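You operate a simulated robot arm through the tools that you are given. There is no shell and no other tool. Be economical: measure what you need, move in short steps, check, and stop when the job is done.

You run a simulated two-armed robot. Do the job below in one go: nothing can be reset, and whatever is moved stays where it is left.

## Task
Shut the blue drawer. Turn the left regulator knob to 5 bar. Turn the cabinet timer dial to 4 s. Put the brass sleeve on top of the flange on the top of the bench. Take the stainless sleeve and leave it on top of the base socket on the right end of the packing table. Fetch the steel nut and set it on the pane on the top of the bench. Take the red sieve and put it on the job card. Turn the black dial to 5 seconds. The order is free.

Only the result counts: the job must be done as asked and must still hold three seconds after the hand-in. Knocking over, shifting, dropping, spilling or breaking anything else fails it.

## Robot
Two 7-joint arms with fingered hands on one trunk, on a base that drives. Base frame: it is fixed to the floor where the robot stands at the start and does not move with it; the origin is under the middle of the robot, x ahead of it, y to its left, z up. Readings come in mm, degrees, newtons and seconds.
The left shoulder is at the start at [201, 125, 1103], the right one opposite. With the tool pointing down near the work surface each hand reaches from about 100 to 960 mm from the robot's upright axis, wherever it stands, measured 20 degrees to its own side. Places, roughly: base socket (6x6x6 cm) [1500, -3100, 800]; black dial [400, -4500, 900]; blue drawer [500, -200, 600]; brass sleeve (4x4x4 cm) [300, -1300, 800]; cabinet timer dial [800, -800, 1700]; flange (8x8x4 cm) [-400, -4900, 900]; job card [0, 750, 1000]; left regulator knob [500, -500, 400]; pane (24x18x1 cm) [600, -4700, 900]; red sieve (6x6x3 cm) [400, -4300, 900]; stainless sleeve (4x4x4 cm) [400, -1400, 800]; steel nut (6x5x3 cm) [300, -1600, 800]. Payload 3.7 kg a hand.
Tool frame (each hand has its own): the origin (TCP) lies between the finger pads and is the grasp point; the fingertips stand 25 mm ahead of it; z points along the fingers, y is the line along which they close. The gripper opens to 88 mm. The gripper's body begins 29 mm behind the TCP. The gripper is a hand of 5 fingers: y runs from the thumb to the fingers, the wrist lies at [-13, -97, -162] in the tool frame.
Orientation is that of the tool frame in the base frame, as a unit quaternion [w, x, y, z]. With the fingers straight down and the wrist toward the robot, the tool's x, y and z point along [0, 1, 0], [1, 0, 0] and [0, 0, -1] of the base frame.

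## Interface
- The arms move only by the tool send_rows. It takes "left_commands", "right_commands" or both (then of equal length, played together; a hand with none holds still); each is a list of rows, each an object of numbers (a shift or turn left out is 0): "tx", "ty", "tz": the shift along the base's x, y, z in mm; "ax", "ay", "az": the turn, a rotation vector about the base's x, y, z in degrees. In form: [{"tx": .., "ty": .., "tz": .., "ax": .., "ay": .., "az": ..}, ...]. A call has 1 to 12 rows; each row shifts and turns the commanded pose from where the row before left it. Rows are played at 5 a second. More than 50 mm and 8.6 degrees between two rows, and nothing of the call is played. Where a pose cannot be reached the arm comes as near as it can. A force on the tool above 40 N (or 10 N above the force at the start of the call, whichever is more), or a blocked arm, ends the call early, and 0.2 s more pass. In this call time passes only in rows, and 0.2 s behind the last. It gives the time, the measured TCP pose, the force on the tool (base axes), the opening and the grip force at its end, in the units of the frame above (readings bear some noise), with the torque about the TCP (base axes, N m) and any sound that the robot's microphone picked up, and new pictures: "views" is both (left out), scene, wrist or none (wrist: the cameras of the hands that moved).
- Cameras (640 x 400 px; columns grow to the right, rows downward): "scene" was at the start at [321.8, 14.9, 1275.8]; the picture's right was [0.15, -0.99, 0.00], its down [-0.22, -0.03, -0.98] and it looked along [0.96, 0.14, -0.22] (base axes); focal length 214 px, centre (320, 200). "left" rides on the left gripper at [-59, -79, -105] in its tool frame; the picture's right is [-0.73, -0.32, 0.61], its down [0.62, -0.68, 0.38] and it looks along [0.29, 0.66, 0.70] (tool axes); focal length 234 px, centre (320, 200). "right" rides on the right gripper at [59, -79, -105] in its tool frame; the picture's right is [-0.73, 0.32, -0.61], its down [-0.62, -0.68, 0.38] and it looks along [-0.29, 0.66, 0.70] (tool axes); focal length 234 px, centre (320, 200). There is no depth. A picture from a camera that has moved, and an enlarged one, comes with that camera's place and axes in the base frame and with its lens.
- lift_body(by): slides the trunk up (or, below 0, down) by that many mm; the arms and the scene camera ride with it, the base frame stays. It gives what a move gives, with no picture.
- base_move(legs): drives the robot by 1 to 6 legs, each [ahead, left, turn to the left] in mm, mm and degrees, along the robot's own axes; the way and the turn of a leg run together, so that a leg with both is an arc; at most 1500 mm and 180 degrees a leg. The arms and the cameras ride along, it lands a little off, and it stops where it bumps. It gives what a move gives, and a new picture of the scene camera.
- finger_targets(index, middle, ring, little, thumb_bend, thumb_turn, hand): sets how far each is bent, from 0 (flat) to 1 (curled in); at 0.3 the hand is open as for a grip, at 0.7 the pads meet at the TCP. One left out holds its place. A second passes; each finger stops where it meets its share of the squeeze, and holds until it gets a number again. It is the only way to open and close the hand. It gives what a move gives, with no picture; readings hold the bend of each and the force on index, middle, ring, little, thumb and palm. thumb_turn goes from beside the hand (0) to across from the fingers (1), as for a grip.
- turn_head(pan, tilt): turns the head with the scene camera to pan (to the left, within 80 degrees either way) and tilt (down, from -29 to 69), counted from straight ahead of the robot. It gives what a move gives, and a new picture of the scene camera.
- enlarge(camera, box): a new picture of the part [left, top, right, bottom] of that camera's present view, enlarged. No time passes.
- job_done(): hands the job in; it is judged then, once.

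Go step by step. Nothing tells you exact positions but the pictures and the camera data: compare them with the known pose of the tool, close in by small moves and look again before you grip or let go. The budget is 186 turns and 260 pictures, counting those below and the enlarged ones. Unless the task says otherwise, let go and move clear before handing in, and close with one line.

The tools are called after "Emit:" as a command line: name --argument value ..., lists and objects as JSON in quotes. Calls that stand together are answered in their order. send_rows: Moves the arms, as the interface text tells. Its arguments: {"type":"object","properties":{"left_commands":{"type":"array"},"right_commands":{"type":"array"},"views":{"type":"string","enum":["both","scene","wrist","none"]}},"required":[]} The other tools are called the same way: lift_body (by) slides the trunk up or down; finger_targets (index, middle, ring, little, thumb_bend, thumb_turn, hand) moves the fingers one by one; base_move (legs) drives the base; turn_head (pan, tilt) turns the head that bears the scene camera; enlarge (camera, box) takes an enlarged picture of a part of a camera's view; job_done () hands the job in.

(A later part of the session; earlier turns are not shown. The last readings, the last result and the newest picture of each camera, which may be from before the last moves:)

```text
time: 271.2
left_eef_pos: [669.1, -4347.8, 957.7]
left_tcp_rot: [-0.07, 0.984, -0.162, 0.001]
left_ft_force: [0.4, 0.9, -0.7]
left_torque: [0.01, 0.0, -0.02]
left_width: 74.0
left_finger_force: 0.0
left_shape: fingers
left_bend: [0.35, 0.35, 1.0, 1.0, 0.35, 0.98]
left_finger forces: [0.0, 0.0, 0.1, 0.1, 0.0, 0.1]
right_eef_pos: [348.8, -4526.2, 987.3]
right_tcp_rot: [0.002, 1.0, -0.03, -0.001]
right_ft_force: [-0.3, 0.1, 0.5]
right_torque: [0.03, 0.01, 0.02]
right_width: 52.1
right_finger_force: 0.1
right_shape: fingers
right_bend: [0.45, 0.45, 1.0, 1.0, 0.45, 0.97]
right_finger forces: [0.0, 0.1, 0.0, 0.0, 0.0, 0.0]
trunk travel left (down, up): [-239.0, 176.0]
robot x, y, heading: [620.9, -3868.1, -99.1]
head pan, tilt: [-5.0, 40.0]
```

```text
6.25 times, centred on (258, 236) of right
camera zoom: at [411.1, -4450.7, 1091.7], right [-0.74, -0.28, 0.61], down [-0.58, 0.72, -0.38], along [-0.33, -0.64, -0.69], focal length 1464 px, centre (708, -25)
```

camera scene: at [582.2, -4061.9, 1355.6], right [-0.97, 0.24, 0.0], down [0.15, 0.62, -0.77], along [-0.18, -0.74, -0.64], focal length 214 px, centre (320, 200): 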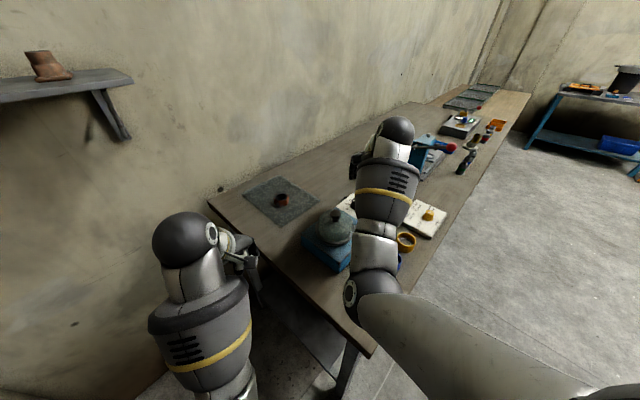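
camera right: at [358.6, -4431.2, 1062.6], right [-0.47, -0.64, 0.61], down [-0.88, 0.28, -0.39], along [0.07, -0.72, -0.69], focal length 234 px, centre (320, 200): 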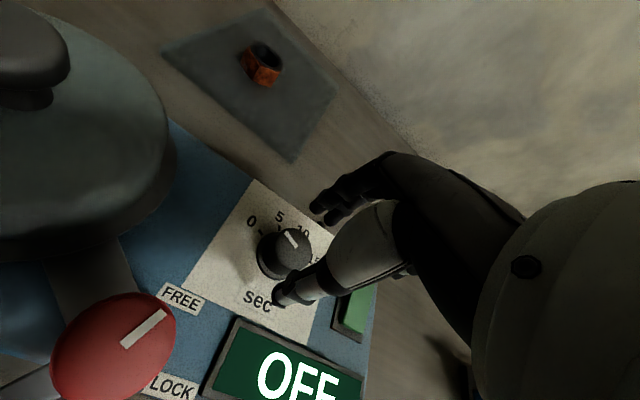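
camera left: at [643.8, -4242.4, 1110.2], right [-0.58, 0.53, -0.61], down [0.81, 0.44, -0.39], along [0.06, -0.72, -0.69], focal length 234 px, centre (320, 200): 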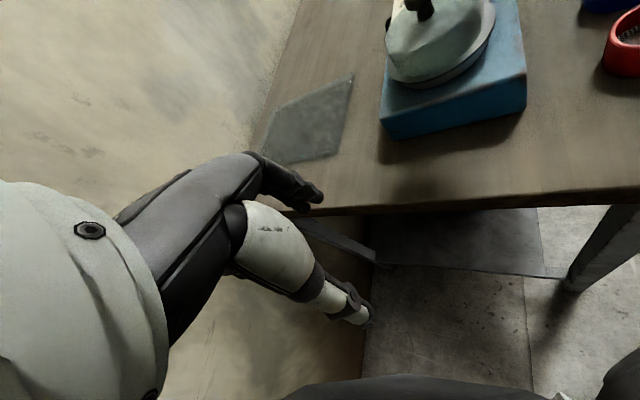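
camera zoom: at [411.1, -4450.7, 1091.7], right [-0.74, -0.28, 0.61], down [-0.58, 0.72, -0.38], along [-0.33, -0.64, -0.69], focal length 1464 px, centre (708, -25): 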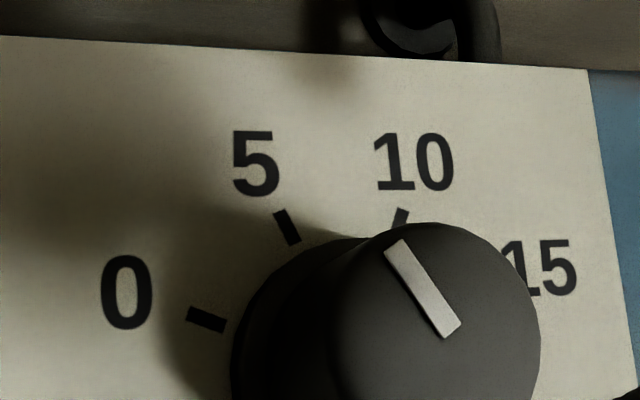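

The dial reads about 4.1; another 7.5° clockwise is needed. I re-grip and turn.

Emit:
send_rows --right_commands '[{"tz": -25}, {"tz": -25}]' --views "none"

Emit:
finger_targets --hand "right" --index 0.75 --middle 0.75 --thumb_bend 0.75

Emit:
send_rows --right_commands '[{"az": -7.5}]' --views "none"

Emit:
finger_targets --hand "right" --index 0.45 --middle 0.45 --thumb_bend 0.45

Emit:
send_rows --right_commands '[{"tz": 25}, {"tz": 25}]' --views "none"

Emit:
enlarge --camera "right" --box '[222, 200, 302, 280]'

```text
time: 271.8
left_eef_pos: [669.7, -4348.8, 959.1]
left_tcp_rot: [-0.07, 0.984, -0.162, 0.0]
left_ft_force: [-1.0, 0.8, -0.5]
left_torque: [-0.02, 0.01, 0.03]
left_width: 73.9
left_finger_force: 0.1
left_shape: fingers
left_bend: [0.35, 0.35, 1.0, 1.0, 0.35, 0.98]
left_finger forces: [0.0, 0.0, 0.1, 0.1, 0.0, 0.0]
right_eef_pos: [349.6, -4525.9, 937.0]
right_tcp_rot: [0.002, 1.0, -0.03, 0.0]
right_ft_force: [0.2, -0.1, -0.4]
right_torque: [0.04, -0.02, -0.01]
right_width: 52.4
right_finger_force: 0.0
right_shape: fingers
right_bend: [0.45, 0.45, 1.0, 1.0, 0.45, 0.97]
right_finger forces: [0.0, 0.0, 0.0, 0.1, 0.1, 0.0]
trunk travel left (down, up): [-239.0, 176.0]
robot x, y, heading: [618.7, -3869.2, -98.9]
head pan, tilt: [-5.0, 40.0]
```

```text
time: 272.8
left_eef_pos: [669.7, -4348.6, 958.3]
left_tcp_rot: [-0.07, 0.984, -0.162, 0.001]
left_ft_force: [0.3, 0.6, -0.4]
left_torque: [-0.01, -0.03, 0.0]
left_width: 74.3
left_finger_force: 0.1
left_shape: fingers
left_bend: [0.35, 0.35, 1.0, 1.0, 0.35, 0.98]
left_finger forces: [0.0, 0.0, 0.0, 0.0, 0.0, 0.0]
right_eef_pos: [348.9, -4527.0, 936.3]
right_tcp_rot: [0.002, 1.0, -0.031, -0.001]
right_ft_force: [-6.7, -7.7, -2.7]
right_torque: [-0.07, 0.07, -0.04]
right_width: 20.6
right_finger_force: 14.1
right_shape: fingers
right_bend: [0.57, 0.63, 1.0, 1.0, 0.61, 0.96]
right_finger forces: [9.8, 8.9, 0.0, 0.0, 10.3, 0.1]
trunk travel left (down, up): [-239.0, 176.0]
robot x, y, heading: [622.8, -3869.4, -98.8]
head pan, tilt: [-5.0, 40.0]
```

```text
time: 273.2
left_eef_pos: [669.6, -4349.3, 958.8]
left_tcp_rot: [-0.07, 0.984, -0.162, 0.001]
left_ft_force: [-0.2, -0.8, 0.4]
left_torque: [-0.02, -0.01, 0.01]
left_width: 74.1
left_finger_force: 0.0
left_shape: fingers
left_bend: [0.35, 0.35, 1.0, 1.0, 0.35, 0.98]
left_finger forces: [0.0, 0.0, 0.0, 0.0, 0.0, 0.1]
right_eef_pos: [348.6, -4526.1, 937.1]
right_tcp_rot: [0.0, 0.995, -0.096, 0.0]
right_ft_force: [-4.5, -7.3, -3.3]
right_torque: [-0.05, 0.09, 0.04]
right_width: 21.0
right_finger_force: 14.3
right_shape: fingers
right_bend: [0.57, 0.63, 1.0, 1.0, 0.61, 0.96]
right_finger forces: [9.9, 8.6, 0.0, 0.0, 10.6, 0.1]
trunk travel left (down, up): [-239.0, 176.0]
robot x, y, heading: [619.5, -3868.4, -98.9]
head pan, tilt: [-5.0, 40.0]
```

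```text
time: 274.2
left_eef_pos: [672.5, -4348.2, 958.3]
left_tcp_rot: [-0.069, 0.984, -0.162, 0.001]
left_ft_force: [-0.1, -0.1, 0.7]
left_torque: [-0.01, 0.0, 0.0]
left_width: 74.0
left_finger_force: 0.0
left_shape: fingers
left_bend: [0.35, 0.35, 1.0, 1.0, 0.35, 0.98]
left_finger forces: [0.0, 0.0, 0.0, 0.0, 0.0, 0.0]
right_eef_pos: [349.3, -4524.9, 937.1]
right_tcp_rot: [0.001, 0.995, -0.096, -0.001]
right_ft_force: [0.5, -0.4, -0.2]
right_torque: [0.02, 0.03, -0.02]
right_width: 52.1
right_finger_force: 0.1
right_shape: fingers
right_bend: [0.45, 0.45, 1.0, 1.0, 0.45, 0.97]
right_finger forces: [0.0, 0.0, 0.0, 0.0, 0.0, 0.0]
trunk travel left (down, up): [-239.0, 176.0]
robot x, y, heading: [620.6, -3870.6, -99.0]
head pan, tilt: [-5.0, 40.0]
```

```text
time: 274.8
left_eef_pos: [671.3, -4348.2, 958.6]
left_tcp_rot: [-0.069, 0.984, -0.162, 0.001]
left_ft_force: [0.3, 0.6, -0.6]
left_torque: [0.03, 0.0, -0.01]
left_width: 73.9
left_finger_force: 0.1
left_shape: fingers
left_bend: [0.35, 0.35, 1.0, 1.0, 0.35, 0.98]
left_finger forces: [0.0, 0.1, 0.1, 0.1, 0.1, 0.0]
right_eef_pos: [348.6, -4525.4, 986.4]
right_tcp_rot: [0.002, 0.995, -0.095, -0.001]
right_ft_force: [0.4, 0.5, 0.1]
right_torque: [0.05, -0.01, 0.01]
right_width: 52.4
right_finger_force: 0.0
right_shape: fingers
right_bend: [0.45, 0.45, 1.0, 1.0, 0.45, 0.97]
right_finger forces: [0.1, 0.0, 0.0, 0.0, 0.0, 0.1]
trunk travel left (down, up): [-239.0, 176.0]
robot x, y, heading: [624.5, -3867.2, -98.6]
head pan, tilt: [-5.0, 40.0]
```

```text
5.00 times, centred on (262, 240) of right
camera zoom: at [420.4, -4459.3, 1091.7], right [-0.77, -0.18, 0.61], down [-0.48, 0.79, -0.39], along [-0.41, -0.59, -0.69], focal length 1171 px, centre (610, 0)
```

zoom: 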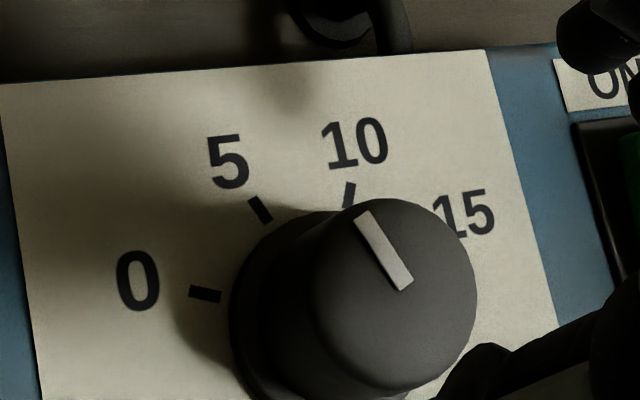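

The pointer now sits at 5 within reading error. Next the red sieve at about (392,-4290): I lift the right hand and bring it above, opening it.

Emit:
send_rows --right_commands '[{"tz": 40}, {"tz": 40}, {"tx": 7, "ty": 40}, {"tx": 7, "ty": 40}, {"tx": 7, "ty": 40}, {"tx": 7, "ty": 40}, {"tx": 7, "ty": 40}, {"tx": 7, "ty": 35}]' --views "none"

Emit:
finger_targets --hand "right" --index 0.3 --middle 0.3 --thumb_bend 0.3

Emit:
send_rows --right_commands '[{"tz": -40}]' --views "both"

```text
time: 276.6
left_eef_pos: [671.3, -4348.4, 957.7]
left_tcp_rot: [-0.069, 0.984, -0.162, 0.001]
left_ft_force: [-0.3, 1.0, 0.7]
left_torque: [0.0, -0.01, 0.03]
left_width: 74.1
left_finger_force: 0.1
left_shape: fingers
left_bend: [0.35, 0.35, 1.0, 1.0, 0.35, 0.98]
left_finger forces: [0.1, 0.1, 0.0, 0.1, 0.0, 0.0]
right_eef_pos: [390.7, -4299.0, 1068.2]
right_tcp_rot: [0.001, 0.995, -0.096, -0.001]
right_ft_force: [0.0, 0.2, 0.0]
right_torque: [0.01, 0.05, 0.02]
right_width: 52.5
right_finger_force: 0.0
right_shape: fingers
right_bend: [0.45, 0.45, 1.0, 1.0, 0.45, 0.98]
right_finger forces: [0.0, 0.1, 0.1, 0.0, 0.0, 0.0]
right hand out of reach, approached as far as the arm can: row 8
trunk travel left (down, up): [-239.0, 176.0]
robot x, y, heading: [618.8, -3868.0, -99.3]
head pan, tilt: [-5.0, 40.0]
```

```text
time: 277.6
left_eef_pos: [670.7, -4348.9, 958.6]
left_tcp_rot: [-0.069, 0.984, -0.162, 0.001]
left_ft_force: [-0.1, -0.6, -0.5]
left_torque: [-0.01, 0.01, 0.04]
left_width: 74.1
left_finger_force: 0.1
left_shape: fingers
left_bend: [0.35, 0.35, 1.0, 1.0, 0.35, 0.98]
left_finger forces: [0.0, 0.0, 0.1, 0.0, 0.0, 0.0]
right_eef_pos: [390.5, -4299.5, 1067.7]
right_tcp_rot: [0.001, 0.995, -0.095, -0.002]
right_ft_force: [0.2, 0.2, 0.4]
right_torque: [0.02, 0.02, 0.04]
right_width: 84.1
right_finger_force: 0.1
right_shape: fingers
right_bend: [0.3, 0.3, 1.0, 1.0, 0.3, 0.98]
right_finger forces: [0.0, 0.0, 0.0, 0.0, 0.1, 0.0]
trunk travel left (down, up): [-239.0, 176.0]
robot x, y, heading: [618.5, -3870.0, -99.0]
head pan, tilt: [-5.0, 40.0]
```

```text
time: 278.0
left_eef_pos: [669.9, -4348.5, 957.5]
left_tcp_rot: [-0.07, 0.984, -0.162, 0.002]
left_ft_force: [-0.3, 0.3, 0.9]
left_torque: [0.01, 0.02, 0.02]
left_width: 74.0
left_finger_force: 0.2
left_shape: fingers
left_bend: [0.35, 0.35, 1.0, 1.0, 0.35, 0.98]
left_finger forces: [0.0, 0.0, 0.1, 0.0, 0.0, 0.0]
right_eef_pos: [388.4, -4300.3, 1028.2]
right_tcp_rot: [0.003, 0.995, -0.095, 0.0]
right_ft_force: [0.0, -0.1, 0.5]
right_torque: [0.04, -0.01, 0.01]
right_width: 84.6
right_finger_force: 0.1
right_shape: fingers
right_bend: [0.3, 0.3, 1.0, 1.0, 0.3, 0.98]
right_finger forces: [0.0, 0.0, 0.1, 0.0, 0.0, 0.1]
trunk travel left (down, up): [-239.0, 176.0]
robot x, y, heading: [618.4, -3869.1, -99.0]
head pan, tilt: [-5.0, 40.0]
camera scene: at [582.0, -4061.3, 1355.7], right [-0.97, 0.24, 0.0], down [0.16, 0.62, -0.77], along [-0.18, -0.74, -0.64], focal length 214 px, centre (320, 200)
camera right: at [461.0, -4233.4, 1132.1], right [-0.77, -0.18, 0.61], down [-0.48, 0.79, -0.39], along [-0.41, -0.59, -0.69], focal length 234 px, centre (320, 200)
```

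scene: 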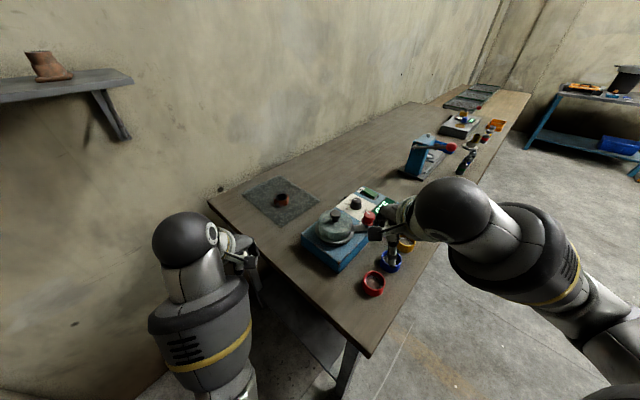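
right: 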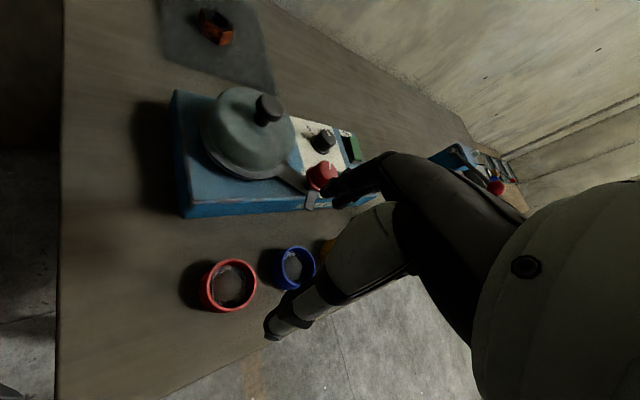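

Red sieve centre is (394,-4291). I lower onto it.

Emit:
send_rows --right_commands '[{"tx": 5, "ty": 9, "tz": -35}, {"tz": -40}, {"tz": -35}]' --views "wrist"

```text
time: 278.8
left_eef_pos: [671.3, -4348.2, 957.5]
left_tcp_rot: [-0.07, 0.984, -0.163, 0.002]
left_ft_force: [0.3, 0.5, 0.5]
left_torque: [-0.03, 0.02, 0.02]
left_width: 73.9
left_finger_force: 0.2
left_shape: fingers
left_bend: [0.35, 0.35, 1.0, 1.0, 0.35, 0.98]
left_finger forces: [0.1, 0.0, 0.1, 0.0, 0.1, 0.1]
right_eef_pos: [393.6, -4291.3, 917.4]
right_tcp_rot: [0.002, 0.995, -0.096, -0.001]
right_ft_force: [-0.3, -0.3, 0.4]
right_torque: [0.0, 0.0, 0.0]
right_width: 84.7
right_finger_force: 0.0
right_shape: fingers
right_bend: [0.3, 0.3, 1.0, 1.0, 0.3, 0.98]
right_finger forces: [0.0, 0.0, 0.1, 0.0, 0.1, 0.1]
trunk travel left (down, up): [-239.0, 176.0]
robot x, y, heading: [622.3, -3872.2, -99.0]
head pan, tilt: [-5.0, 40.0]
camera right: at [465.6, -4224.7, 1021.0], right [-0.77, -0.18, 0.61], down [-0.48, 0.79, -0.39], along [-0.41, -0.59, -0.69], focal length 234 px, centre (320, 200)
```

right: 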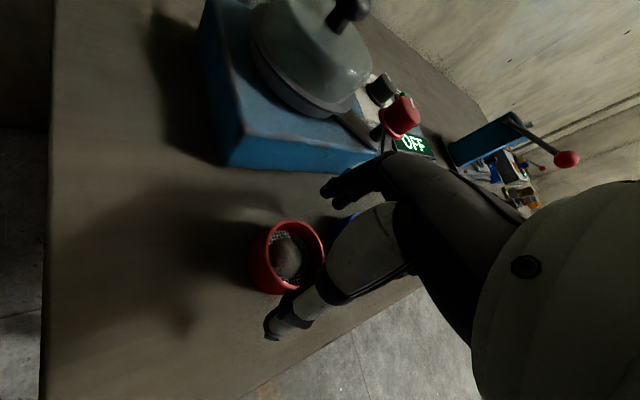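

Exactly aligned. I lower the last part and grip.

Emit:
send_rows --right_commands '[{"tz": -18}, {"tz": -10}, {"tz": -5}]' --views "none"

Emit:
finger_targets --hand "right" --index 0.75 --middle 0.75 --thumb_bend 0.75

Emit:
send_rows --right_commands '[{"tz": 20}, {"tz": 40}]' --views "wrist"

```text
time: 279.6
left_eef_pos: [670.0, -4348.6, 960.2]
left_tcp_rot: [-0.069, 0.984, -0.161, 0.001]
left_ft_force: [0.0, 0.0, 0.2]
left_torque: [-0.04, -0.04, 0.0]
left_width: 74.3
left_finger_force: 0.0
left_shape: fingers
left_bend: [0.35, 0.35, 1.0, 1.0, 0.35, 0.98]
left_finger forces: [0.0, 0.0, 0.1, 0.0, 0.0, 0.1]
right_eef_pos: [394.9, -4290.6, 883.9]
right_tcp_rot: [0.002, 0.995, -0.096, -0.001]
right_ft_force: [1.1, -0.4, -0.1]
right_torque: [-0.01, 0.0, 0.01]
right_width: 84.6
right_finger_force: 0.1
right_shape: fingers
right_bend: [0.3, 0.3, 1.0, 1.0, 0.3, 0.98]
right_finger forces: [0.0, 0.0, 0.0, 0.0, 0.0, 0.1]
trunk travel left (down, up): [-239.0, 176.0]
robot x, y, heading: [622.2, -3870.8, -98.8]
head pan, tilt: [-5.0, 40.0]
```

```text
time: 280.6
left_eef_pos: [670.1, -4349.1, 957.8]
left_tcp_rot: [-0.069, 0.984, -0.162, 0.001]
left_ft_force: [-0.3, 0.4, 0.0]
left_torque: [0.02, -0.02, 0.02]
left_width: 74.1
left_finger_force: 0.1
left_shape: fingers
left_bend: [0.35, 0.35, 1.0, 1.0, 0.35, 0.98]
left_finger forces: [0.0, 0.0, 0.1, 0.0, 0.0, 0.1]
right_eef_pos: [395.8, -4292.1, 883.8]
right_tcp_rot: [0.002, 0.995, -0.096, -0.002]
right_ft_force: [-0.2, -0.4, 0.3]
right_torque: [-0.01, 0.01, 0.01]
right_width: 42.0
right_finger_force: 17.7
right_shape: fingers
right_bend: [0.57, 0.59, 1.0, 1.0, 0.47, 0.95]
right_finger forces: [9.0, 9.0, 0.0, 0.1, 17.8, 0.0]
trunk travel left (down, up): [-239.0, 176.0]
robot x, y, heading: [622.0, -3868.2, -99.2]
head pan, tilt: [-5.0, 40.0]
```

```text
time: 281.2
left_eef_pos: [670.2, -4348.2, 958.5]
left_tcp_rot: [-0.069, 0.984, -0.162, 0.001]
left_ft_force: [0.1, 0.8, 0.0]
left_torque: [-0.01, -0.01, -0.02]
left_width: 74.1
left_finger_force: 0.0
left_shape: fingers
left_bend: [0.35, 0.35, 1.0, 1.0, 0.35, 0.98]
left_finger forces: [0.1, 0.1, 0.1, 0.0, 0.1, 0.1]
right_eef_pos: [395.0, -4292.6, 944.1]
right_tcp_rot: [0.001, 0.995, -0.096, -0.001]
right_ft_force: [0.2, 0.4, -1.2]
right_torque: [0.01, 0.02, 0.01]
right_width: 41.9
right_finger_force: 17.5
right_shape: fingers
right_bend: [0.57, 0.59, 1.0, 1.0, 0.47, 0.95]
right_finger forces: [9.0, 8.8, 0.0, 0.0, 17.7, 0.1]
trunk travel left (down, up): [-239.0, 176.0]
robot x, y, heading: [616.5, -3871.1, -99.0]
head pan, tilt: [-5.0, 40.0]
camera right: at [466.7, -4225.4, 1049.0], right [-0.77, -0.18, 0.61], down [-0.48, 0.79, -0.38], along [-0.41, -0.59, -0.69], focal length 234 px, centre (320, 200)
```

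right: 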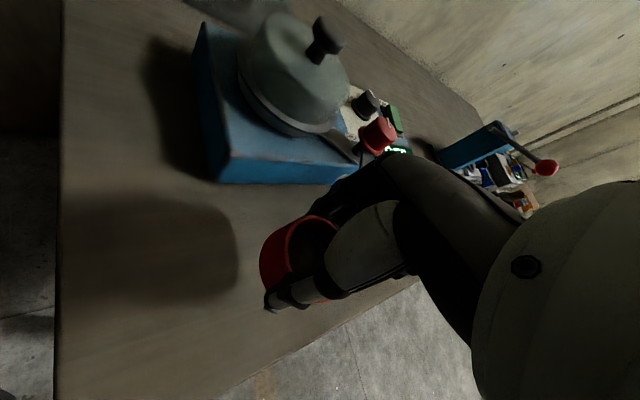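

The red sieve is held. I raise both hands and drive back along the known way (in reverse) toward the job card.

Emit:
send_rows --right_commands '[{"tz": 45}, {"tz": 45}, {"tz": 45}]' --left_commands '[{"tz": 45}, {"tz": 45}, {"tz": 45}]' --views "none"

Emit:
base_move --legs '[[-175, -301, 0], [409, -1303, 0], [-190, -1043, 0], [-1352, -416, 0], [-1375, -267, 0], [-502, -29, 0]]'

```text
time: 282.0
left_eef_pos: [671.0, -4347.4, 970.0]
left_tcp_rot: [-0.07, 0.984, -0.161, 0.001]
left_ft_force: [0.1, -1.0, -0.7]
left_torque: [0.0, 0.0, -0.01]
left_width: 74.0
left_finger_force: 0.0
left_shape: fingers
left_bend: [0.35, 0.35, 1.0, 1.0, 0.35, 0.98]
left_finger forces: [0.0, 0.0, 0.0, 0.1, 0.0, 0.1]
left hand out of reach, approached as far as the arm can: row 1, 2, 3
right_eef_pos: [397.2, -4299.1, 1080.4]
right_tcp_rot: [0.0, 0.995, -0.096, 0.0]
right_ft_force: [-0.3, 0.4, -0.7]
right_torque: [-0.02, 0.04, 0.0]
right_width: 41.8
right_finger_force: 17.4
right_shape: fingers
right_bend: [0.57, 0.59, 1.0, 1.0, 0.47, 0.95]
right_finger forces: [9.0, 8.6, 0.0, 0.0, 17.7, 0.0]
right hand out of reach, approached as far as the arm can: row 2
trunk travel left (down, up): [-239.0, 176.0]
robot x, y, heading: [623.0, -3868.3, -98.9]
head pan, tilt: [-5.0, 40.0]
```

```text
time: 292.4
left_eef_pos: [-528.5, -4279.5, 968.9]
left_tcp_rot: [-0.07, 0.984, -0.161, 0.001]
left_ft_force: [-0.2, -0.6, -0.4]
left_torque: [0.01, 0.03, 0.04]
left_width: 73.9
left_finger_force: 0.1
left_shape: fingers
left_bend: [0.35, 0.35, 1.0, 1.0, 0.35, 0.98]
left_finger forces: [0.0, 0.0, 0.1, 0.0, 0.0, 0.0]
right_eef_pos: [-803.8, -4231.3, 1078.3]
right_tcp_rot: [0.0, 0.995, -0.095, -0.001]
right_ft_force: [0.0, 0.5, -1.2]
right_torque: [0.05, 0.0, 0.01]
right_width: 41.9
right_finger_force: 17.6
right_shape: fingers
right_bend: [0.57, 0.59, 1.0, 1.0, 0.47, 0.95]
right_finger forces: [8.8, 8.8, 0.0, 0.0, 17.5, 0.0]
trunk travel left (down, up): [-239.0, 176.0]
robot x, y, heading: [-578.8, -3800.7, -98.9]
head pan, tilt: [-5.0, 40.0]
stopped in leg 2: the robot was blocked; the commanded pose is now the measured one
camera scene: at [-617.6, -3993.3, 1355.5], right [-0.97, 0.24, 0.0], down [0.15, 0.62, -0.77], along [-0.18, -0.74, -0.64], focal length 214 px, centre (320, 200)
```

scene: 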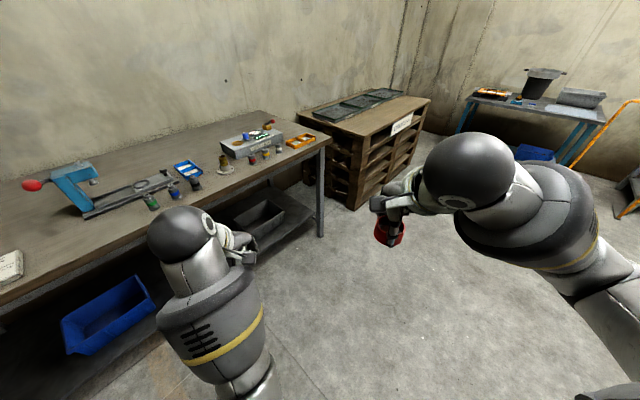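

Blocked by something behind; I go a little further south before heading west, as on the way in.

Emit:
base_move --legs '[[90, 0, 0], [172, -1087, 0], [-530, -495, 0], [-1268, -302, 0], [-1276, -252, 0], [-502, -29, 0]]'

```text
time: 322.3
left_eef_pos: [-2188.8, -691.7, 969.7]
left_tcp_rot: [-0.07, 0.985, -0.155, 0.001]
left_ft_force: [1.3, -0.3, -1.0]
left_torque: [0.03, -0.02, 0.0]
left_width: 74.0
left_finger_force: 0.0
left_shape: fingers
left_bend: [0.35, 0.35, 1.0, 1.0, 0.35, 0.98]
left_finger forces: [0.1, 0.0, 0.0, 0.0, 0.0, 0.0]
right_eef_pos: [-2464.5, -645.9, 1079.5]
right_tcp_rot: [0.001, 0.996, -0.089, -0.001]
right_ft_force: [-0.8, 0.0, -2.1]
right_torque: [0.0, 0.0, -0.03]
right_width: 41.8
right_finger_force: 17.7
right_shape: fingers
right_bend: [0.57, 0.59, 1.0, 1.0, 0.47, 0.95]
right_finger forces: [8.9, 8.8, 0.0, 0.1, 17.4, 0.0]
trunk travel left (down, up): [-239.0, 176.0]
robot x, y, heading: [-2243.4, -216.5, -98.0]
head pan, tilt: [-5.0, 40.0]
camera scene: at [-2280.8, -406.0, 1355.8], right [-0.97, 0.23, 0.0], down [0.15, 0.63, -0.77], along [-0.17, -0.75, -0.64], focal length 214 px, centre (320, 200)
```

scene: 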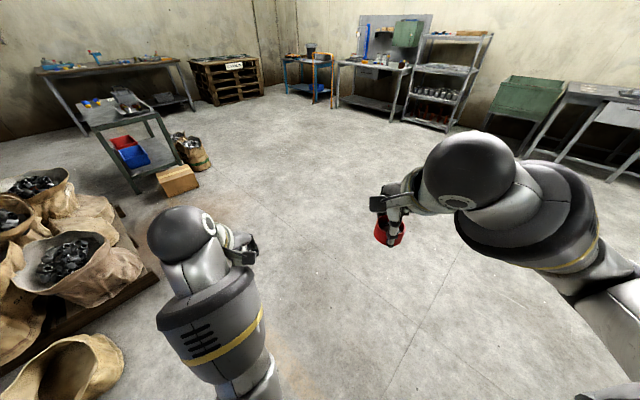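

Back on the west side. I turn east and drive toward the job card.

Emit:
base_move --legs '[[0, 0, 98], [1500, 20, 0], [200, 0, 0], [0, 0, 55]]'

Emit:
turn_head --pan 0 --tilt 30

```text
refused: leg 2 is longer than a leg can be; nothing moved
```

```text
time: 323.0
left_eef_pos: [-2187.0, -692.2, 969.7]
left_tcp_rot: [-0.069, 0.985, -0.155, 0.0]
left_ft_force: [-0.4, 0.1, -0.2]
left_torque: [0.0, -0.04, 0.01]
left_width: 74.3
left_finger_force: 0.0
left_shape: fingers
left_bend: [0.35, 0.35, 1.0, 1.0, 0.35, 0.98]
left_finger forces: [0.0, 0.0, 0.0, 0.0, 0.0, 0.0]
right_eef_pos: [-2462.9, -647.7, 1078.5]
right_tcp_rot: [0.001, 0.996, -0.089, -0.001]
right_ft_force: [0.6, -0.1, -1.1]
right_torque: [-0.03, 0.03, 0.05]
right_width: 42.1
right_finger_force: 17.4
right_shape: fingers
right_bend: [0.57, 0.59, 1.0, 1.0, 0.47, 0.95]
right_finger forces: [8.9, 8.7, 0.0, 0.0, 17.4, 0.0]
trunk travel left (down, up): [-239.0, 176.0]
robot x, y, heading: [-2245.9, -212.4, -98.0]
head pan, tilt: [0.0, 30.0]
camera scene: at [-2274.3, -413.2, 1371.0], right [-0.99, 0.14, 0.0], down [0.07, 0.5, -0.87], along [-0.12, -0.86, -0.5], focal length 214 px, centre (320, 200)
```

scene: 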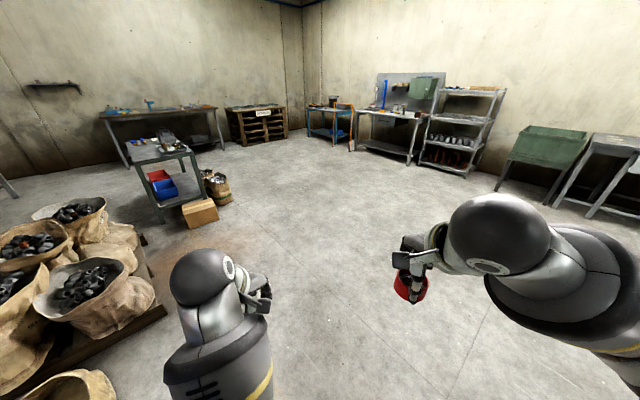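

Emit:
base_move --legs '[[0, 0, 98], [1490, 0, 0], [200, 20, 0], [0, 0, 55]]'

```text
time: 338.2
left_eef_pos: [-393.6, 267.2, 968.9]
left_tcp_rot: [-0.016, 0.379, 0.923, -0.068]
left_ft_force: [0.6, -0.7, -0.6]
left_torque: [-0.04, 0.02, 0.0]
left_width: 74.2
left_finger_force: 0.0
left_shape: fingers
left_bend: [0.35, 0.35, 1.0, 1.0, 0.35, 0.98]
left_finger forces: [0.0, 0.1, 0.0, 0.0, 0.0, 0.0]
right_eef_pos: [-168.5, 103.2, 1079.3]
right_tcp_rot: [0.001, 0.318, 0.948, 0.0]
right_ft_force: [0.5, 0.5, -1.1]
right_torque: [0.02, -0.02, 0.0]
right_width: 41.4
right_finger_force: 16.7
right_shape: fingers
right_bend: [0.57, 0.6, 1.0, 1.0, 0.47, 0.95]
right_finger forces: [8.4, 8.5, 0.1, 0.0, 16.5, 0.1]
trunk travel left (down, up): [-239.0, 176.0]
robot x, y, heading: [-562.2, -187.3, 54.9]
head pan, tilt: [0.0, 30.0]
camera scene: at [-442.8, -18.0, 1371.0], right [0.82, -0.57, 0.0], down [-0.29, -0.41, -0.87], along [0.5, 0.71, -0.5], focal length 214 px, centre (320, 200)
```

scene: 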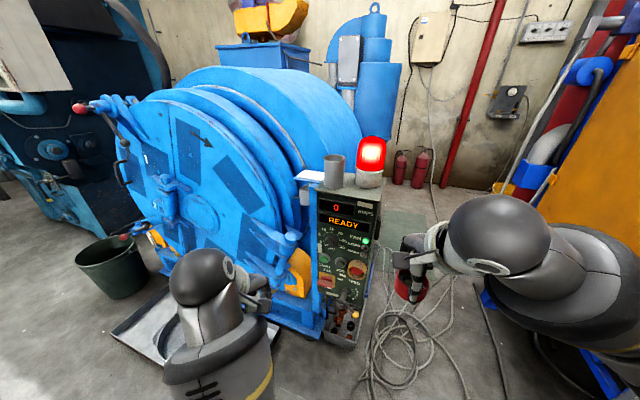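

I see the job card on the ledge beside the cup at the tumbler's panel. I enlarge it.

Emit:
enlarge --camera "scene" --box '[270, 130, 400, 220]'

```text
4.44 times, centred on (335, 175) of scene
camera zoom: at [-442.8, -18.0, 1371.0], right [0.82, -0.57, 0.0], down [-0.29, -0.41, -0.87], along [0.5, 0.71, -0.5], focal length 953 px, centre (253, 311)
```

zoom: 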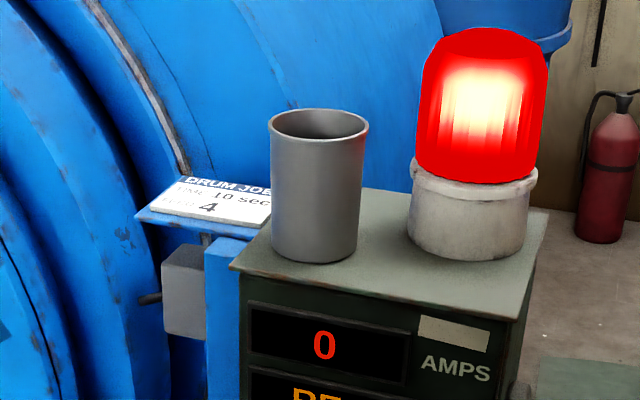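

The card lies on a small blue ledge left of the cup. I drive closer for a view from above.

Emit:
base_move --legs '[[280, 60, 0]]'

Emit:
turn_head --pan 0 --tilt 40

```text
time: 340.1
left_eef_pos: [-283.8, 531.9, 969.4]
left_tcp_rot: [-0.017, 0.379, 0.923, -0.068]
left_ft_force: [0.5, 0.1, -0.3]
left_torque: [-0.02, -0.04, 0.0]
left_width: 73.8
left_finger_force: 0.0
left_shape: fingers
left_bend: [0.35, 0.35, 1.0, 1.0, 0.35, 0.98]
left_finger forces: [0.0, 0.0, 0.0, 0.0, 0.1, 0.0]
right_eef_pos: [-56.7, 367.7, 1080.5]
right_tcp_rot: [0.001, 0.316, 0.949, 0.001]
right_ft_force: [0.4, -0.4, -1.3]
right_torque: [0.01, 0.0, -0.01]
right_width: 41.4
right_finger_force: 16.8
right_shape: fingers
right_bend: [0.57, 0.6, 1.0, 1.0, 0.47, 0.95]
right_finger forces: [8.3, 8.5, 0.0, 0.0, 16.6, 0.0]
trunk travel left (down, up): [-239.0, 176.0]
robot x, y, heading: [-447.4, 75.4, 55.2]
head pan, tilt: [0.0, 30.0]
camera scene: at [-331.6, 247.1, 1370.9], right [0.82, -0.57, 0.0], down [-0.29, -0.41, -0.87], along [0.49, 0.71, -0.5], focal length 214 px, centre (320, 200)
```

scene: 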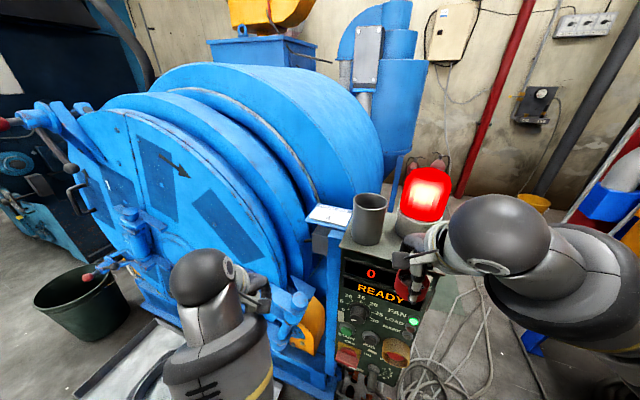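

```text
time: 340.9
left_eef_pos: [-283.2, 532.2, 969.5]
left_tcp_rot: [-0.017, 0.379, 0.923, -0.068]
left_ft_force: [0.1, -0.2, 0.8]
left_torque: [-0.04, -0.02, 0.01]
left_width: 74.1
left_finger_force: 0.1
left_shape: fingers
left_bend: [0.35, 0.35, 1.0, 1.0, 0.35, 0.98]
left_finger forces: [0.0, 0.0, 0.0, 0.0, 0.1, 0.0]
right_eef_pos: [-58.1, 368.2, 1079.6]
right_tcp_rot: [0.001, 0.317, 0.949, 0.0]
right_ft_force: [0.2, -0.7, -1.1]
right_torque: [0.01, 0.0, 0.01]
right_width: 41.4
right_finger_force: 16.8
right_shape: fingers
right_bend: [0.57, 0.6, 1.0, 1.0, 0.47, 0.95]
right_finger forces: [8.4, 8.6, 0.0, 0.0, 16.7, 0.0]
trunk travel left (down, up): [-239.0, 176.0]
robot x, y, heading: [-443.7, 81.6, 55.2]
head pan, tilt: [0.0, 40.0]
camera scene: at [-335.0, 241.9, 1355.8], right [0.82, -0.57, 0.0], down [-0.37, -0.53, -0.77], along [0.44, 0.63, -0.64], focal length 214 px, centre (320, 200)
```

scene: 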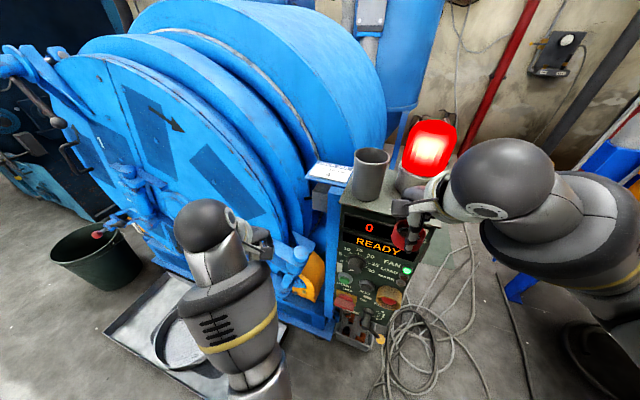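

The card is at about (-10,658,1023), the cup stands at (19,527). I bring the sieve around the left of the cup, moving the left hand aside.

Emit:
send_rows --left_commands '[{"tx": -33}, {"tx": -33}, {"tx": -33, "ty": -5}, {"ty": -5}, {}, {}]' --right_commands '[{"tx": -10, "ty": 20, "tz": 25}, {"tx": -12, "ty": 20, "tz": 25}, {"tx": -15, "ty": 25, "tz": 25}, {"tx": -15, "ty": 35, "az": -6}, {"tx": -10, "ty": 35, "az": -6}, {"tx": 5, "ty": 30, "az": -6}]' --views "both"

```text
time: 342.3
left_eef_pos: [-362.7, 521.8, 939.7]
left_tcp_rot: [-0.018, 0.379, 0.923, -0.069]
left_ft_force: [-0.1, 0.1, 0.3]
left_torque: [-0.01, 0.01, 0.0]
left_width: 74.1
left_finger_force: 0.0
left_shape: fingers
left_bend: [0.35, 0.35, 1.0, 1.0, 0.35, 0.98]
left_finger forces: [0.1, 0.1, 0.0, 0.0, 0.0, 0.1]
left hand out of reach, approached as far as the arm can: row 1, 2, 3, 4
right_eef_pos: [-113.9, 533.7, 1154.4]
right_tcp_rot: [0.001, 0.462, 0.887, 0.001]
right_ft_force: [0.4, 0.0, -1.0]
right_torque: [0.0, 0.04, -0.01]
right_width: 41.0
right_finger_force: 16.8
right_shape: fingers
right_bend: [0.57, 0.6, 1.0, 1.0, 0.47, 0.95]
right_finger forces: [8.4, 8.6, 0.0, 0.0, 16.6, 0.0]
trunk travel left (down, up): [-239.0, 176.0]
robot x, y, heading: [-448.9, 79.8, 55.3]
head pan, tilt: [0.0, 40.0]
camera scene: at [-335.1, 242.7, 1355.6], right [0.82, -0.57, 0.0], down [-0.37, -0.53, -0.77], along [0.44, 0.63, -0.64], focal length 214 px, centre (320, 200)
camera right: at [-214.9, 536.8, 1258.7], right [0.68, -0.41, 0.61], down [-0.2, -0.9, -0.38], along [0.71, 0.14, -0.69], focal length 234 px, centre (320, 200)
camera left: at [-367.1, 435.7, 1056.1], right [0.24, -0.81, -0.54], down [-0.95, -0.09, -0.3], along [0.19, 0.59, -0.79], focal length 234 px, centre (320, 200)
```

scene: 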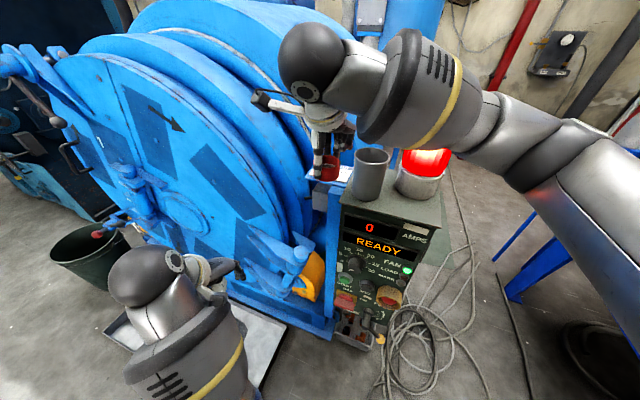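
right: 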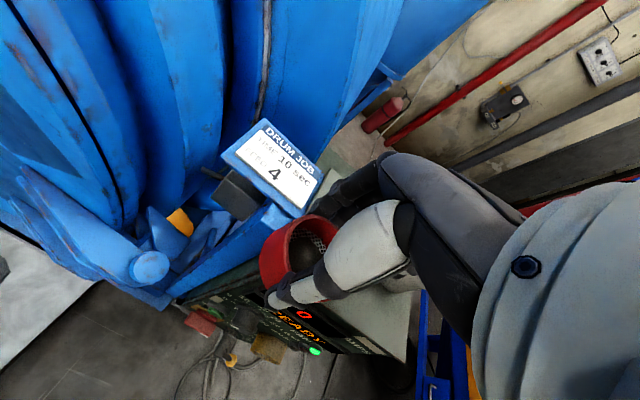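
left: 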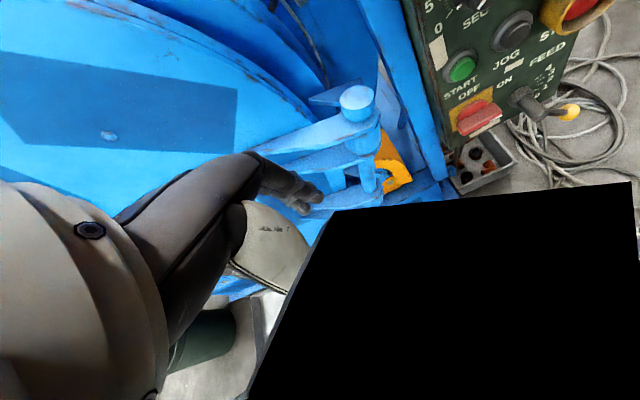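

From the wrist camera the card is clear, centred at about (-18,648,1020). I move the sieve over it and lower partway.

Emit:
send_rows --right_commands '[{"tx": 24, "ty": 28}, {"tx": 24, "ty": 28}, {"tx": 24, "ty": 29}, {"tx": 24, "ty": 29}, {"tz": -40}, {"tz": -30}]' --views "both"

Emit:
enlarge --camera "right" --box '[220, 150, 400, 330]'

```text
time: 343.7
left_eef_pos: [-362.2, 519.4, 939.8]
left_tcp_rot: [-0.017, 0.378, 0.923, -0.068]
left_ft_force: [0.2, 0.3, -0.3]
left_torque: [0.0, -0.01, -0.03]
left_width: 73.9
left_finger_force: 0.1
left_shape: fingers
left_bend: [0.35, 0.35, 1.0, 1.0, 0.35, 0.98]
left_finger forces: [0.1, 0.0, 0.1, 0.1, 0.0, 0.0]
right_eef_pos: [-18.0, 647.0, 1084.2]
right_tcp_rot: [0.001, 0.46, 0.888, 0.001]
right_ft_force: [0.7, 1.3, -1.6]
right_torque: [-0.01, 0.0, -0.01]
right_width: 41.5
right_finger_force: 16.6
right_shape: fingers
right_bend: [0.57, 0.6, 1.0, 1.0, 0.47, 0.95]
right_finger forces: [8.2, 8.7, 0.0, 0.0, 16.7, 0.0]
trunk travel left (down, up): [-239.0, 176.0]
robot x, y, heading: [-447.3, 80.8, 55.4]
head pan, tilt: [0.0, 40.0]
camera scene: at [-335.1, 242.0, 1355.7], right [0.82, -0.57, 0.0], down [-0.37, -0.53, -0.77], along [0.44, 0.63, -0.64], focal length 214 px, centre (320, 200)
camera right: at [-118.4, 649.4, 1188.5], right [0.68, -0.41, 0.61], down [-0.2, -0.9, -0.38], along [0.71, 0.14, -0.69], focal length 234 px, centre (320, 200)
```

scene: 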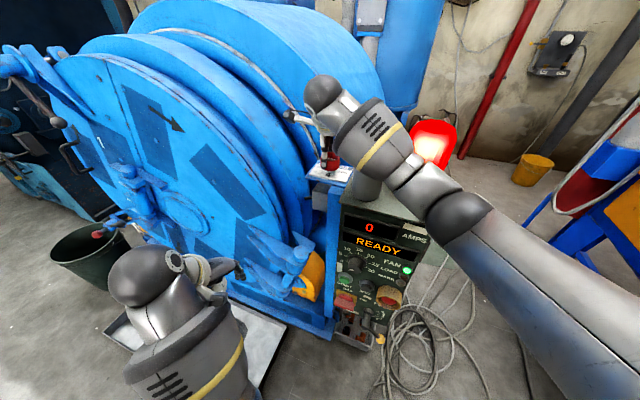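
right: 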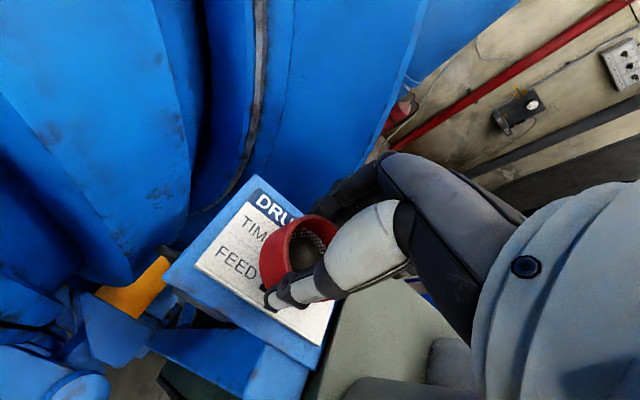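

```text
2.22 times, centred on (310, 240) of right
camera zoom: at [-118.4, 649.4, 1188.5], right [0.68, -0.41, 0.61], down [-0.2, -0.9, -0.38], along [0.71, 0.14, -0.69], focal length 520 px, centre (342, 111)
```

zoom: 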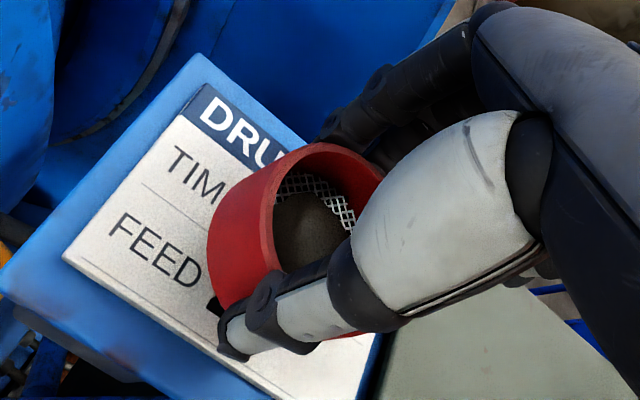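

The target point is near the card centre (about 8 mm off). I correct and lower gently.

Emit:
send_rows --right_commands '[{"tx": 5, "ty": -8, "tz": -10}, {"tz": -8}, {"tz": -4}, {"tz": -3}]' --views "wrist"

```text
time: 344.9
left_eef_pos: [-365.6, 517.3, 941.7]
left_tcp_rot: [-0.016, 0.379, 0.923, -0.066]
left_ft_force: [0.3, 0.3, -0.4]
left_torque: [-0.01, 0.05, 0.02]
left_width: 73.7
left_finger_force: 0.1
left_shape: fingers
left_bend: [0.35, 0.35, 1.0, 1.0, 0.35, 0.98]
left_finger forces: [0.0, 0.0, 0.0, 0.1, 0.1, 0.0]
right_eef_pos: [-17.8, 641.8, 1090.6]
right_tcp_rot: [-0.002, 0.457, 0.889, 0.029]
right_ft_force: [0.5, 0.4, -1.2]
right_torque: [-0.04, 0.04, 0.01]
right_width: 41.3
right_finger_force: 16.9
right_shape: fingers
right_bend: [0.57, 0.6, 1.0, 1.0, 0.47, 0.95]
right_finger forces: [8.3, 8.7, 0.0, 0.1, 16.6, 0.0]
trunk travel left (down, up): [-239.0, 176.0]
robot x, y, heading: [-445.8, 80.6, 55.1]
head pan, tilt: [0.0, 40.0]
stopped in row 4 (right hand): the arm was blocked; the commanded pose is now the measured one
camera right: at [-119.9, 638.2, 1193.1], right [0.67, -0.43, 0.6], down [-0.18, -0.88, -0.44], along [0.72, 0.18, -0.67], focal length 234 px, centre (320, 200)
```

right: 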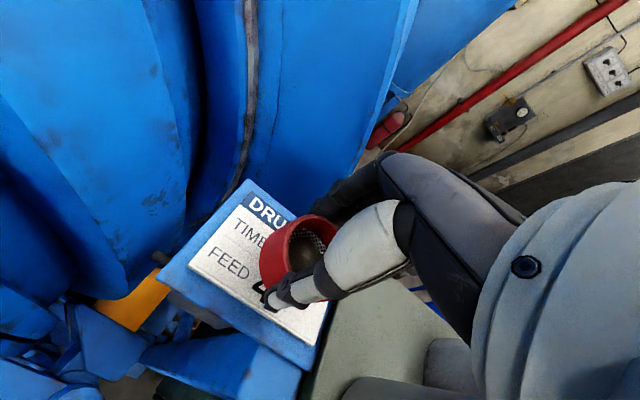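

The forearm is touching the cup beside the card. I lift the whole trunk first so the arm can come in from higher up.

Emit:
lift_body --by 165

Emit:
turn_head --pan -3 --tilt 45

```text
time: 346.7
left_eef_pos: [-362.5, 521.4, 1103.8]
left_tcp_rot: [-0.017, 0.379, 0.923, -0.069]
left_ft_force: [-0.9, 0.3, 0.0]
left_torque: [0.01, 0.01, 0.01]
left_width: 74.3
left_finger_force: 0.0
left_shape: fingers
left_bend: [0.35, 0.35, 1.0, 1.0, 0.35, 0.98]
left_finger forces: [0.0, 0.1, 0.0, 0.0, 0.0, 0.1]
right_eef_pos: [-14.6, 643.2, 1240.4]
right_tcp_rot: [0.0, 0.458, 0.889, 0.014]
right_ft_force: [0.6, 0.1, -1.5]
right_torque: [-0.03, -0.02, -0.01]
right_width: 41.2
right_finger_force: 16.5
right_shape: fingers
right_bend: [0.57, 0.6, 1.0, 1.0, 0.47, 0.95]
right_finger forces: [8.1, 8.7, 0.0, 0.0, 16.7, 0.1]
trunk travel left (down, up): [-404.0, 11.0]
robot x, y, heading: [-448.3, 82.4, 55.2]
head pan, tilt: [0.0, 40.0]
```

```text
time: 347.4
left_eef_pos: [-362.5, 521.1, 1105.5]
left_tcp_rot: [-0.016, 0.379, 0.923, -0.068]
left_ft_force: [0.2, -0.8, 0.0]
left_torque: [0.01, 0.0, 0.02]
left_width: 74.0
left_finger_force: 0.0
left_shape: fingers
left_bend: [0.35, 0.35, 1.0, 1.0, 0.35, 0.98]
left_finger forces: [0.1, 0.0, 0.0, 0.1, 0.1, 0.1]
right_eef_pos: [-15.1, 644.2, 1241.1]
right_tcp_rot: [0.0, 0.459, 0.888, 0.016]
right_ft_force: [0.8, -0.5, -2.0]
right_torque: [-0.03, 0.03, -0.05]
right_width: 41.2
right_finger_force: 16.7
right_shape: fingers
right_bend: [0.57, 0.6, 1.0, 1.0, 0.47, 0.95]
right_finger forces: [8.2, 8.6, 0.1, 0.1, 16.6, 0.0]
trunk travel left (down, up): [-404.0, 11.0]
robot x, y, heading: [-445.2, 81.2, 55.1]
head pan, tilt: [-3.0, 45.0]
camera scene: at [-374.4, 178.1, 1516.7], right [0.79, -0.61, 0.0], down [-0.43, -0.56, -0.71], along [0.43, 0.56, -0.71], focal length 214 px, centre (320, 200)
```

scene: 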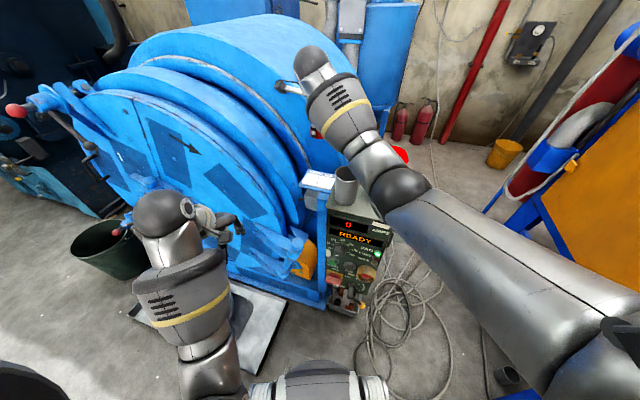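

The cup still stands. With the shoulder higher, I lower the hand again stepwise and watch the forearm's clearance.

Emit:
send_rows --right_commands '[{"tx": 2, "ty": -3, "tz": -40}, {"tz": -40}]' --views "scene"

Emit:
enlarge --camera "scene" --box '[270, 40, 480, 230]'

```text
time: 348.0
left_eef_pos: [-364.3, 520.2, 1104.8]
left_tcp_rot: [-0.016, 0.379, 0.923, -0.069]
left_ft_force: [-0.7, -0.8, 0.1]
left_torque: [-0.01, -0.02, -0.01]
left_width: 74.1
left_finger_force: 0.0
left_shape: fingers
left_bend: [0.35, 0.35, 1.0, 1.0, 0.35, 0.98]
left_finger forces: [0.0, 0.1, 0.0, 0.0, 0.0, 0.0]
right_eef_pos: [-12.7, 639.4, 1159.6]
right_tcp_rot: [-0.001, 0.46, 0.888, 0.015]
right_ft_force: [0.4, -0.1, -1.2]
right_torque: [0.0, -0.01, 0.02]
right_width: 41.2
right_finger_force: 17.4
right_shape: fingers
right_bend: [0.57, 0.6, 1.0, 1.0, 0.47, 0.95]
right_finger forces: [8.2, 8.7, 0.0, 0.0, 16.5, 0.0]
trunk travel left (down, up): [-404.0, 11.0]
robot x, y, heading: [-451.1, 79.0, 55.1]
head pan, tilt: [-3.0, 45.0]
camera scene: at [-374.5, 178.3, 1516.7], right [0.79, -0.61, 0.0], down [-0.43, -0.56, -0.71], along [0.43, 0.56, -0.71], focal length 214 px, centre (320, 200)
```

scene: 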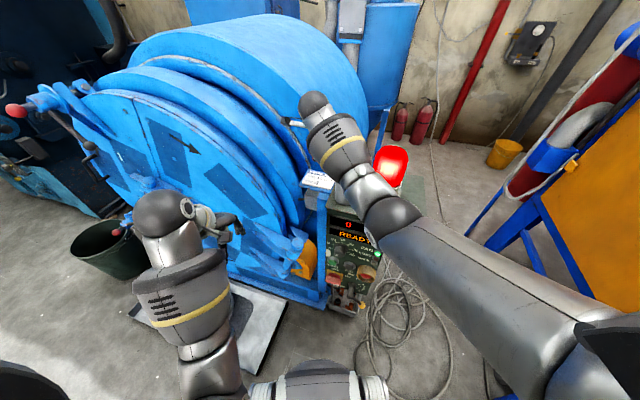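

```text
2.11 times, centred on (375, 135) of scene
camera zoom: at [-374.5, 178.3, 1516.7], right [0.79, -0.61, 0.0], down [-0.43, -0.56, -0.71], along [0.43, 0.56, -0.71], focal length 452 px, centre (204, 337)
```

zoom: 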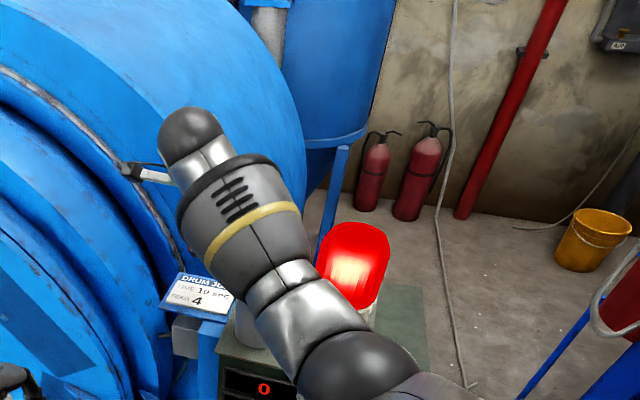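

The forearm is actually clear of the cup (about 200 mm above). I continue lowering.

Emit:
send_rows --right_commands '[{"tz": -40}, {"tz": -35}, {"tz": -10}]' --views "wrist"

```text
time: 348.8
left_eef_pos: [-362.6, 521.1, 1105.8]
left_tcp_rot: [-0.017, 0.379, 0.923, -0.068]
left_ft_force: [0.0, 0.5, 0.5]
left_torque: [0.03, -0.01, 0.0]
left_width: 74.2
left_finger_force: 0.1
left_shape: fingers
left_bend: [0.35, 0.35, 1.0, 1.0, 0.35, 0.98]
left_finger forces: [0.0, 0.0, 0.0, 0.0, 0.0, 0.0]
right_eef_pos: [-13.6, 638.5, 1075.1]
right_tcp_rot: [-0.001, 0.459, 0.888, 0.016]
right_ft_force: [1.3, 0.9, -2.4]
right_torque: [0.01, 0.01, 0.01]
right_width: 41.3
right_finger_force: 16.8
right_shape: fingers
right_bend: [0.57, 0.6, 1.0, 1.0, 0.47, 0.95]
right_finger forces: [8.3, 8.6, 0.1, 0.0, 16.5, 0.1]
trunk travel left (down, up): [-404.0, 11.0]
robot x, y, heading: [-446.0, 79.8, 55.1]
head pan, tilt: [-3.0, 45.0]
camera right: at [-114.5, 638.1, 1177.9], right [0.68, -0.42, 0.61], down [-0.19, -0.89, -0.41], along [0.71, 0.16, -0.68], focal length 234 px, centre (320, 200)
```

right: 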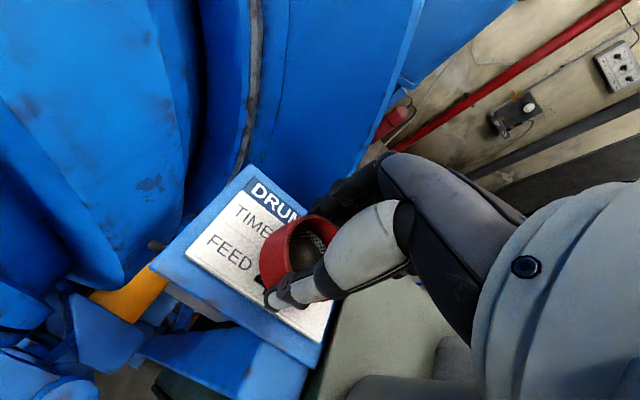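

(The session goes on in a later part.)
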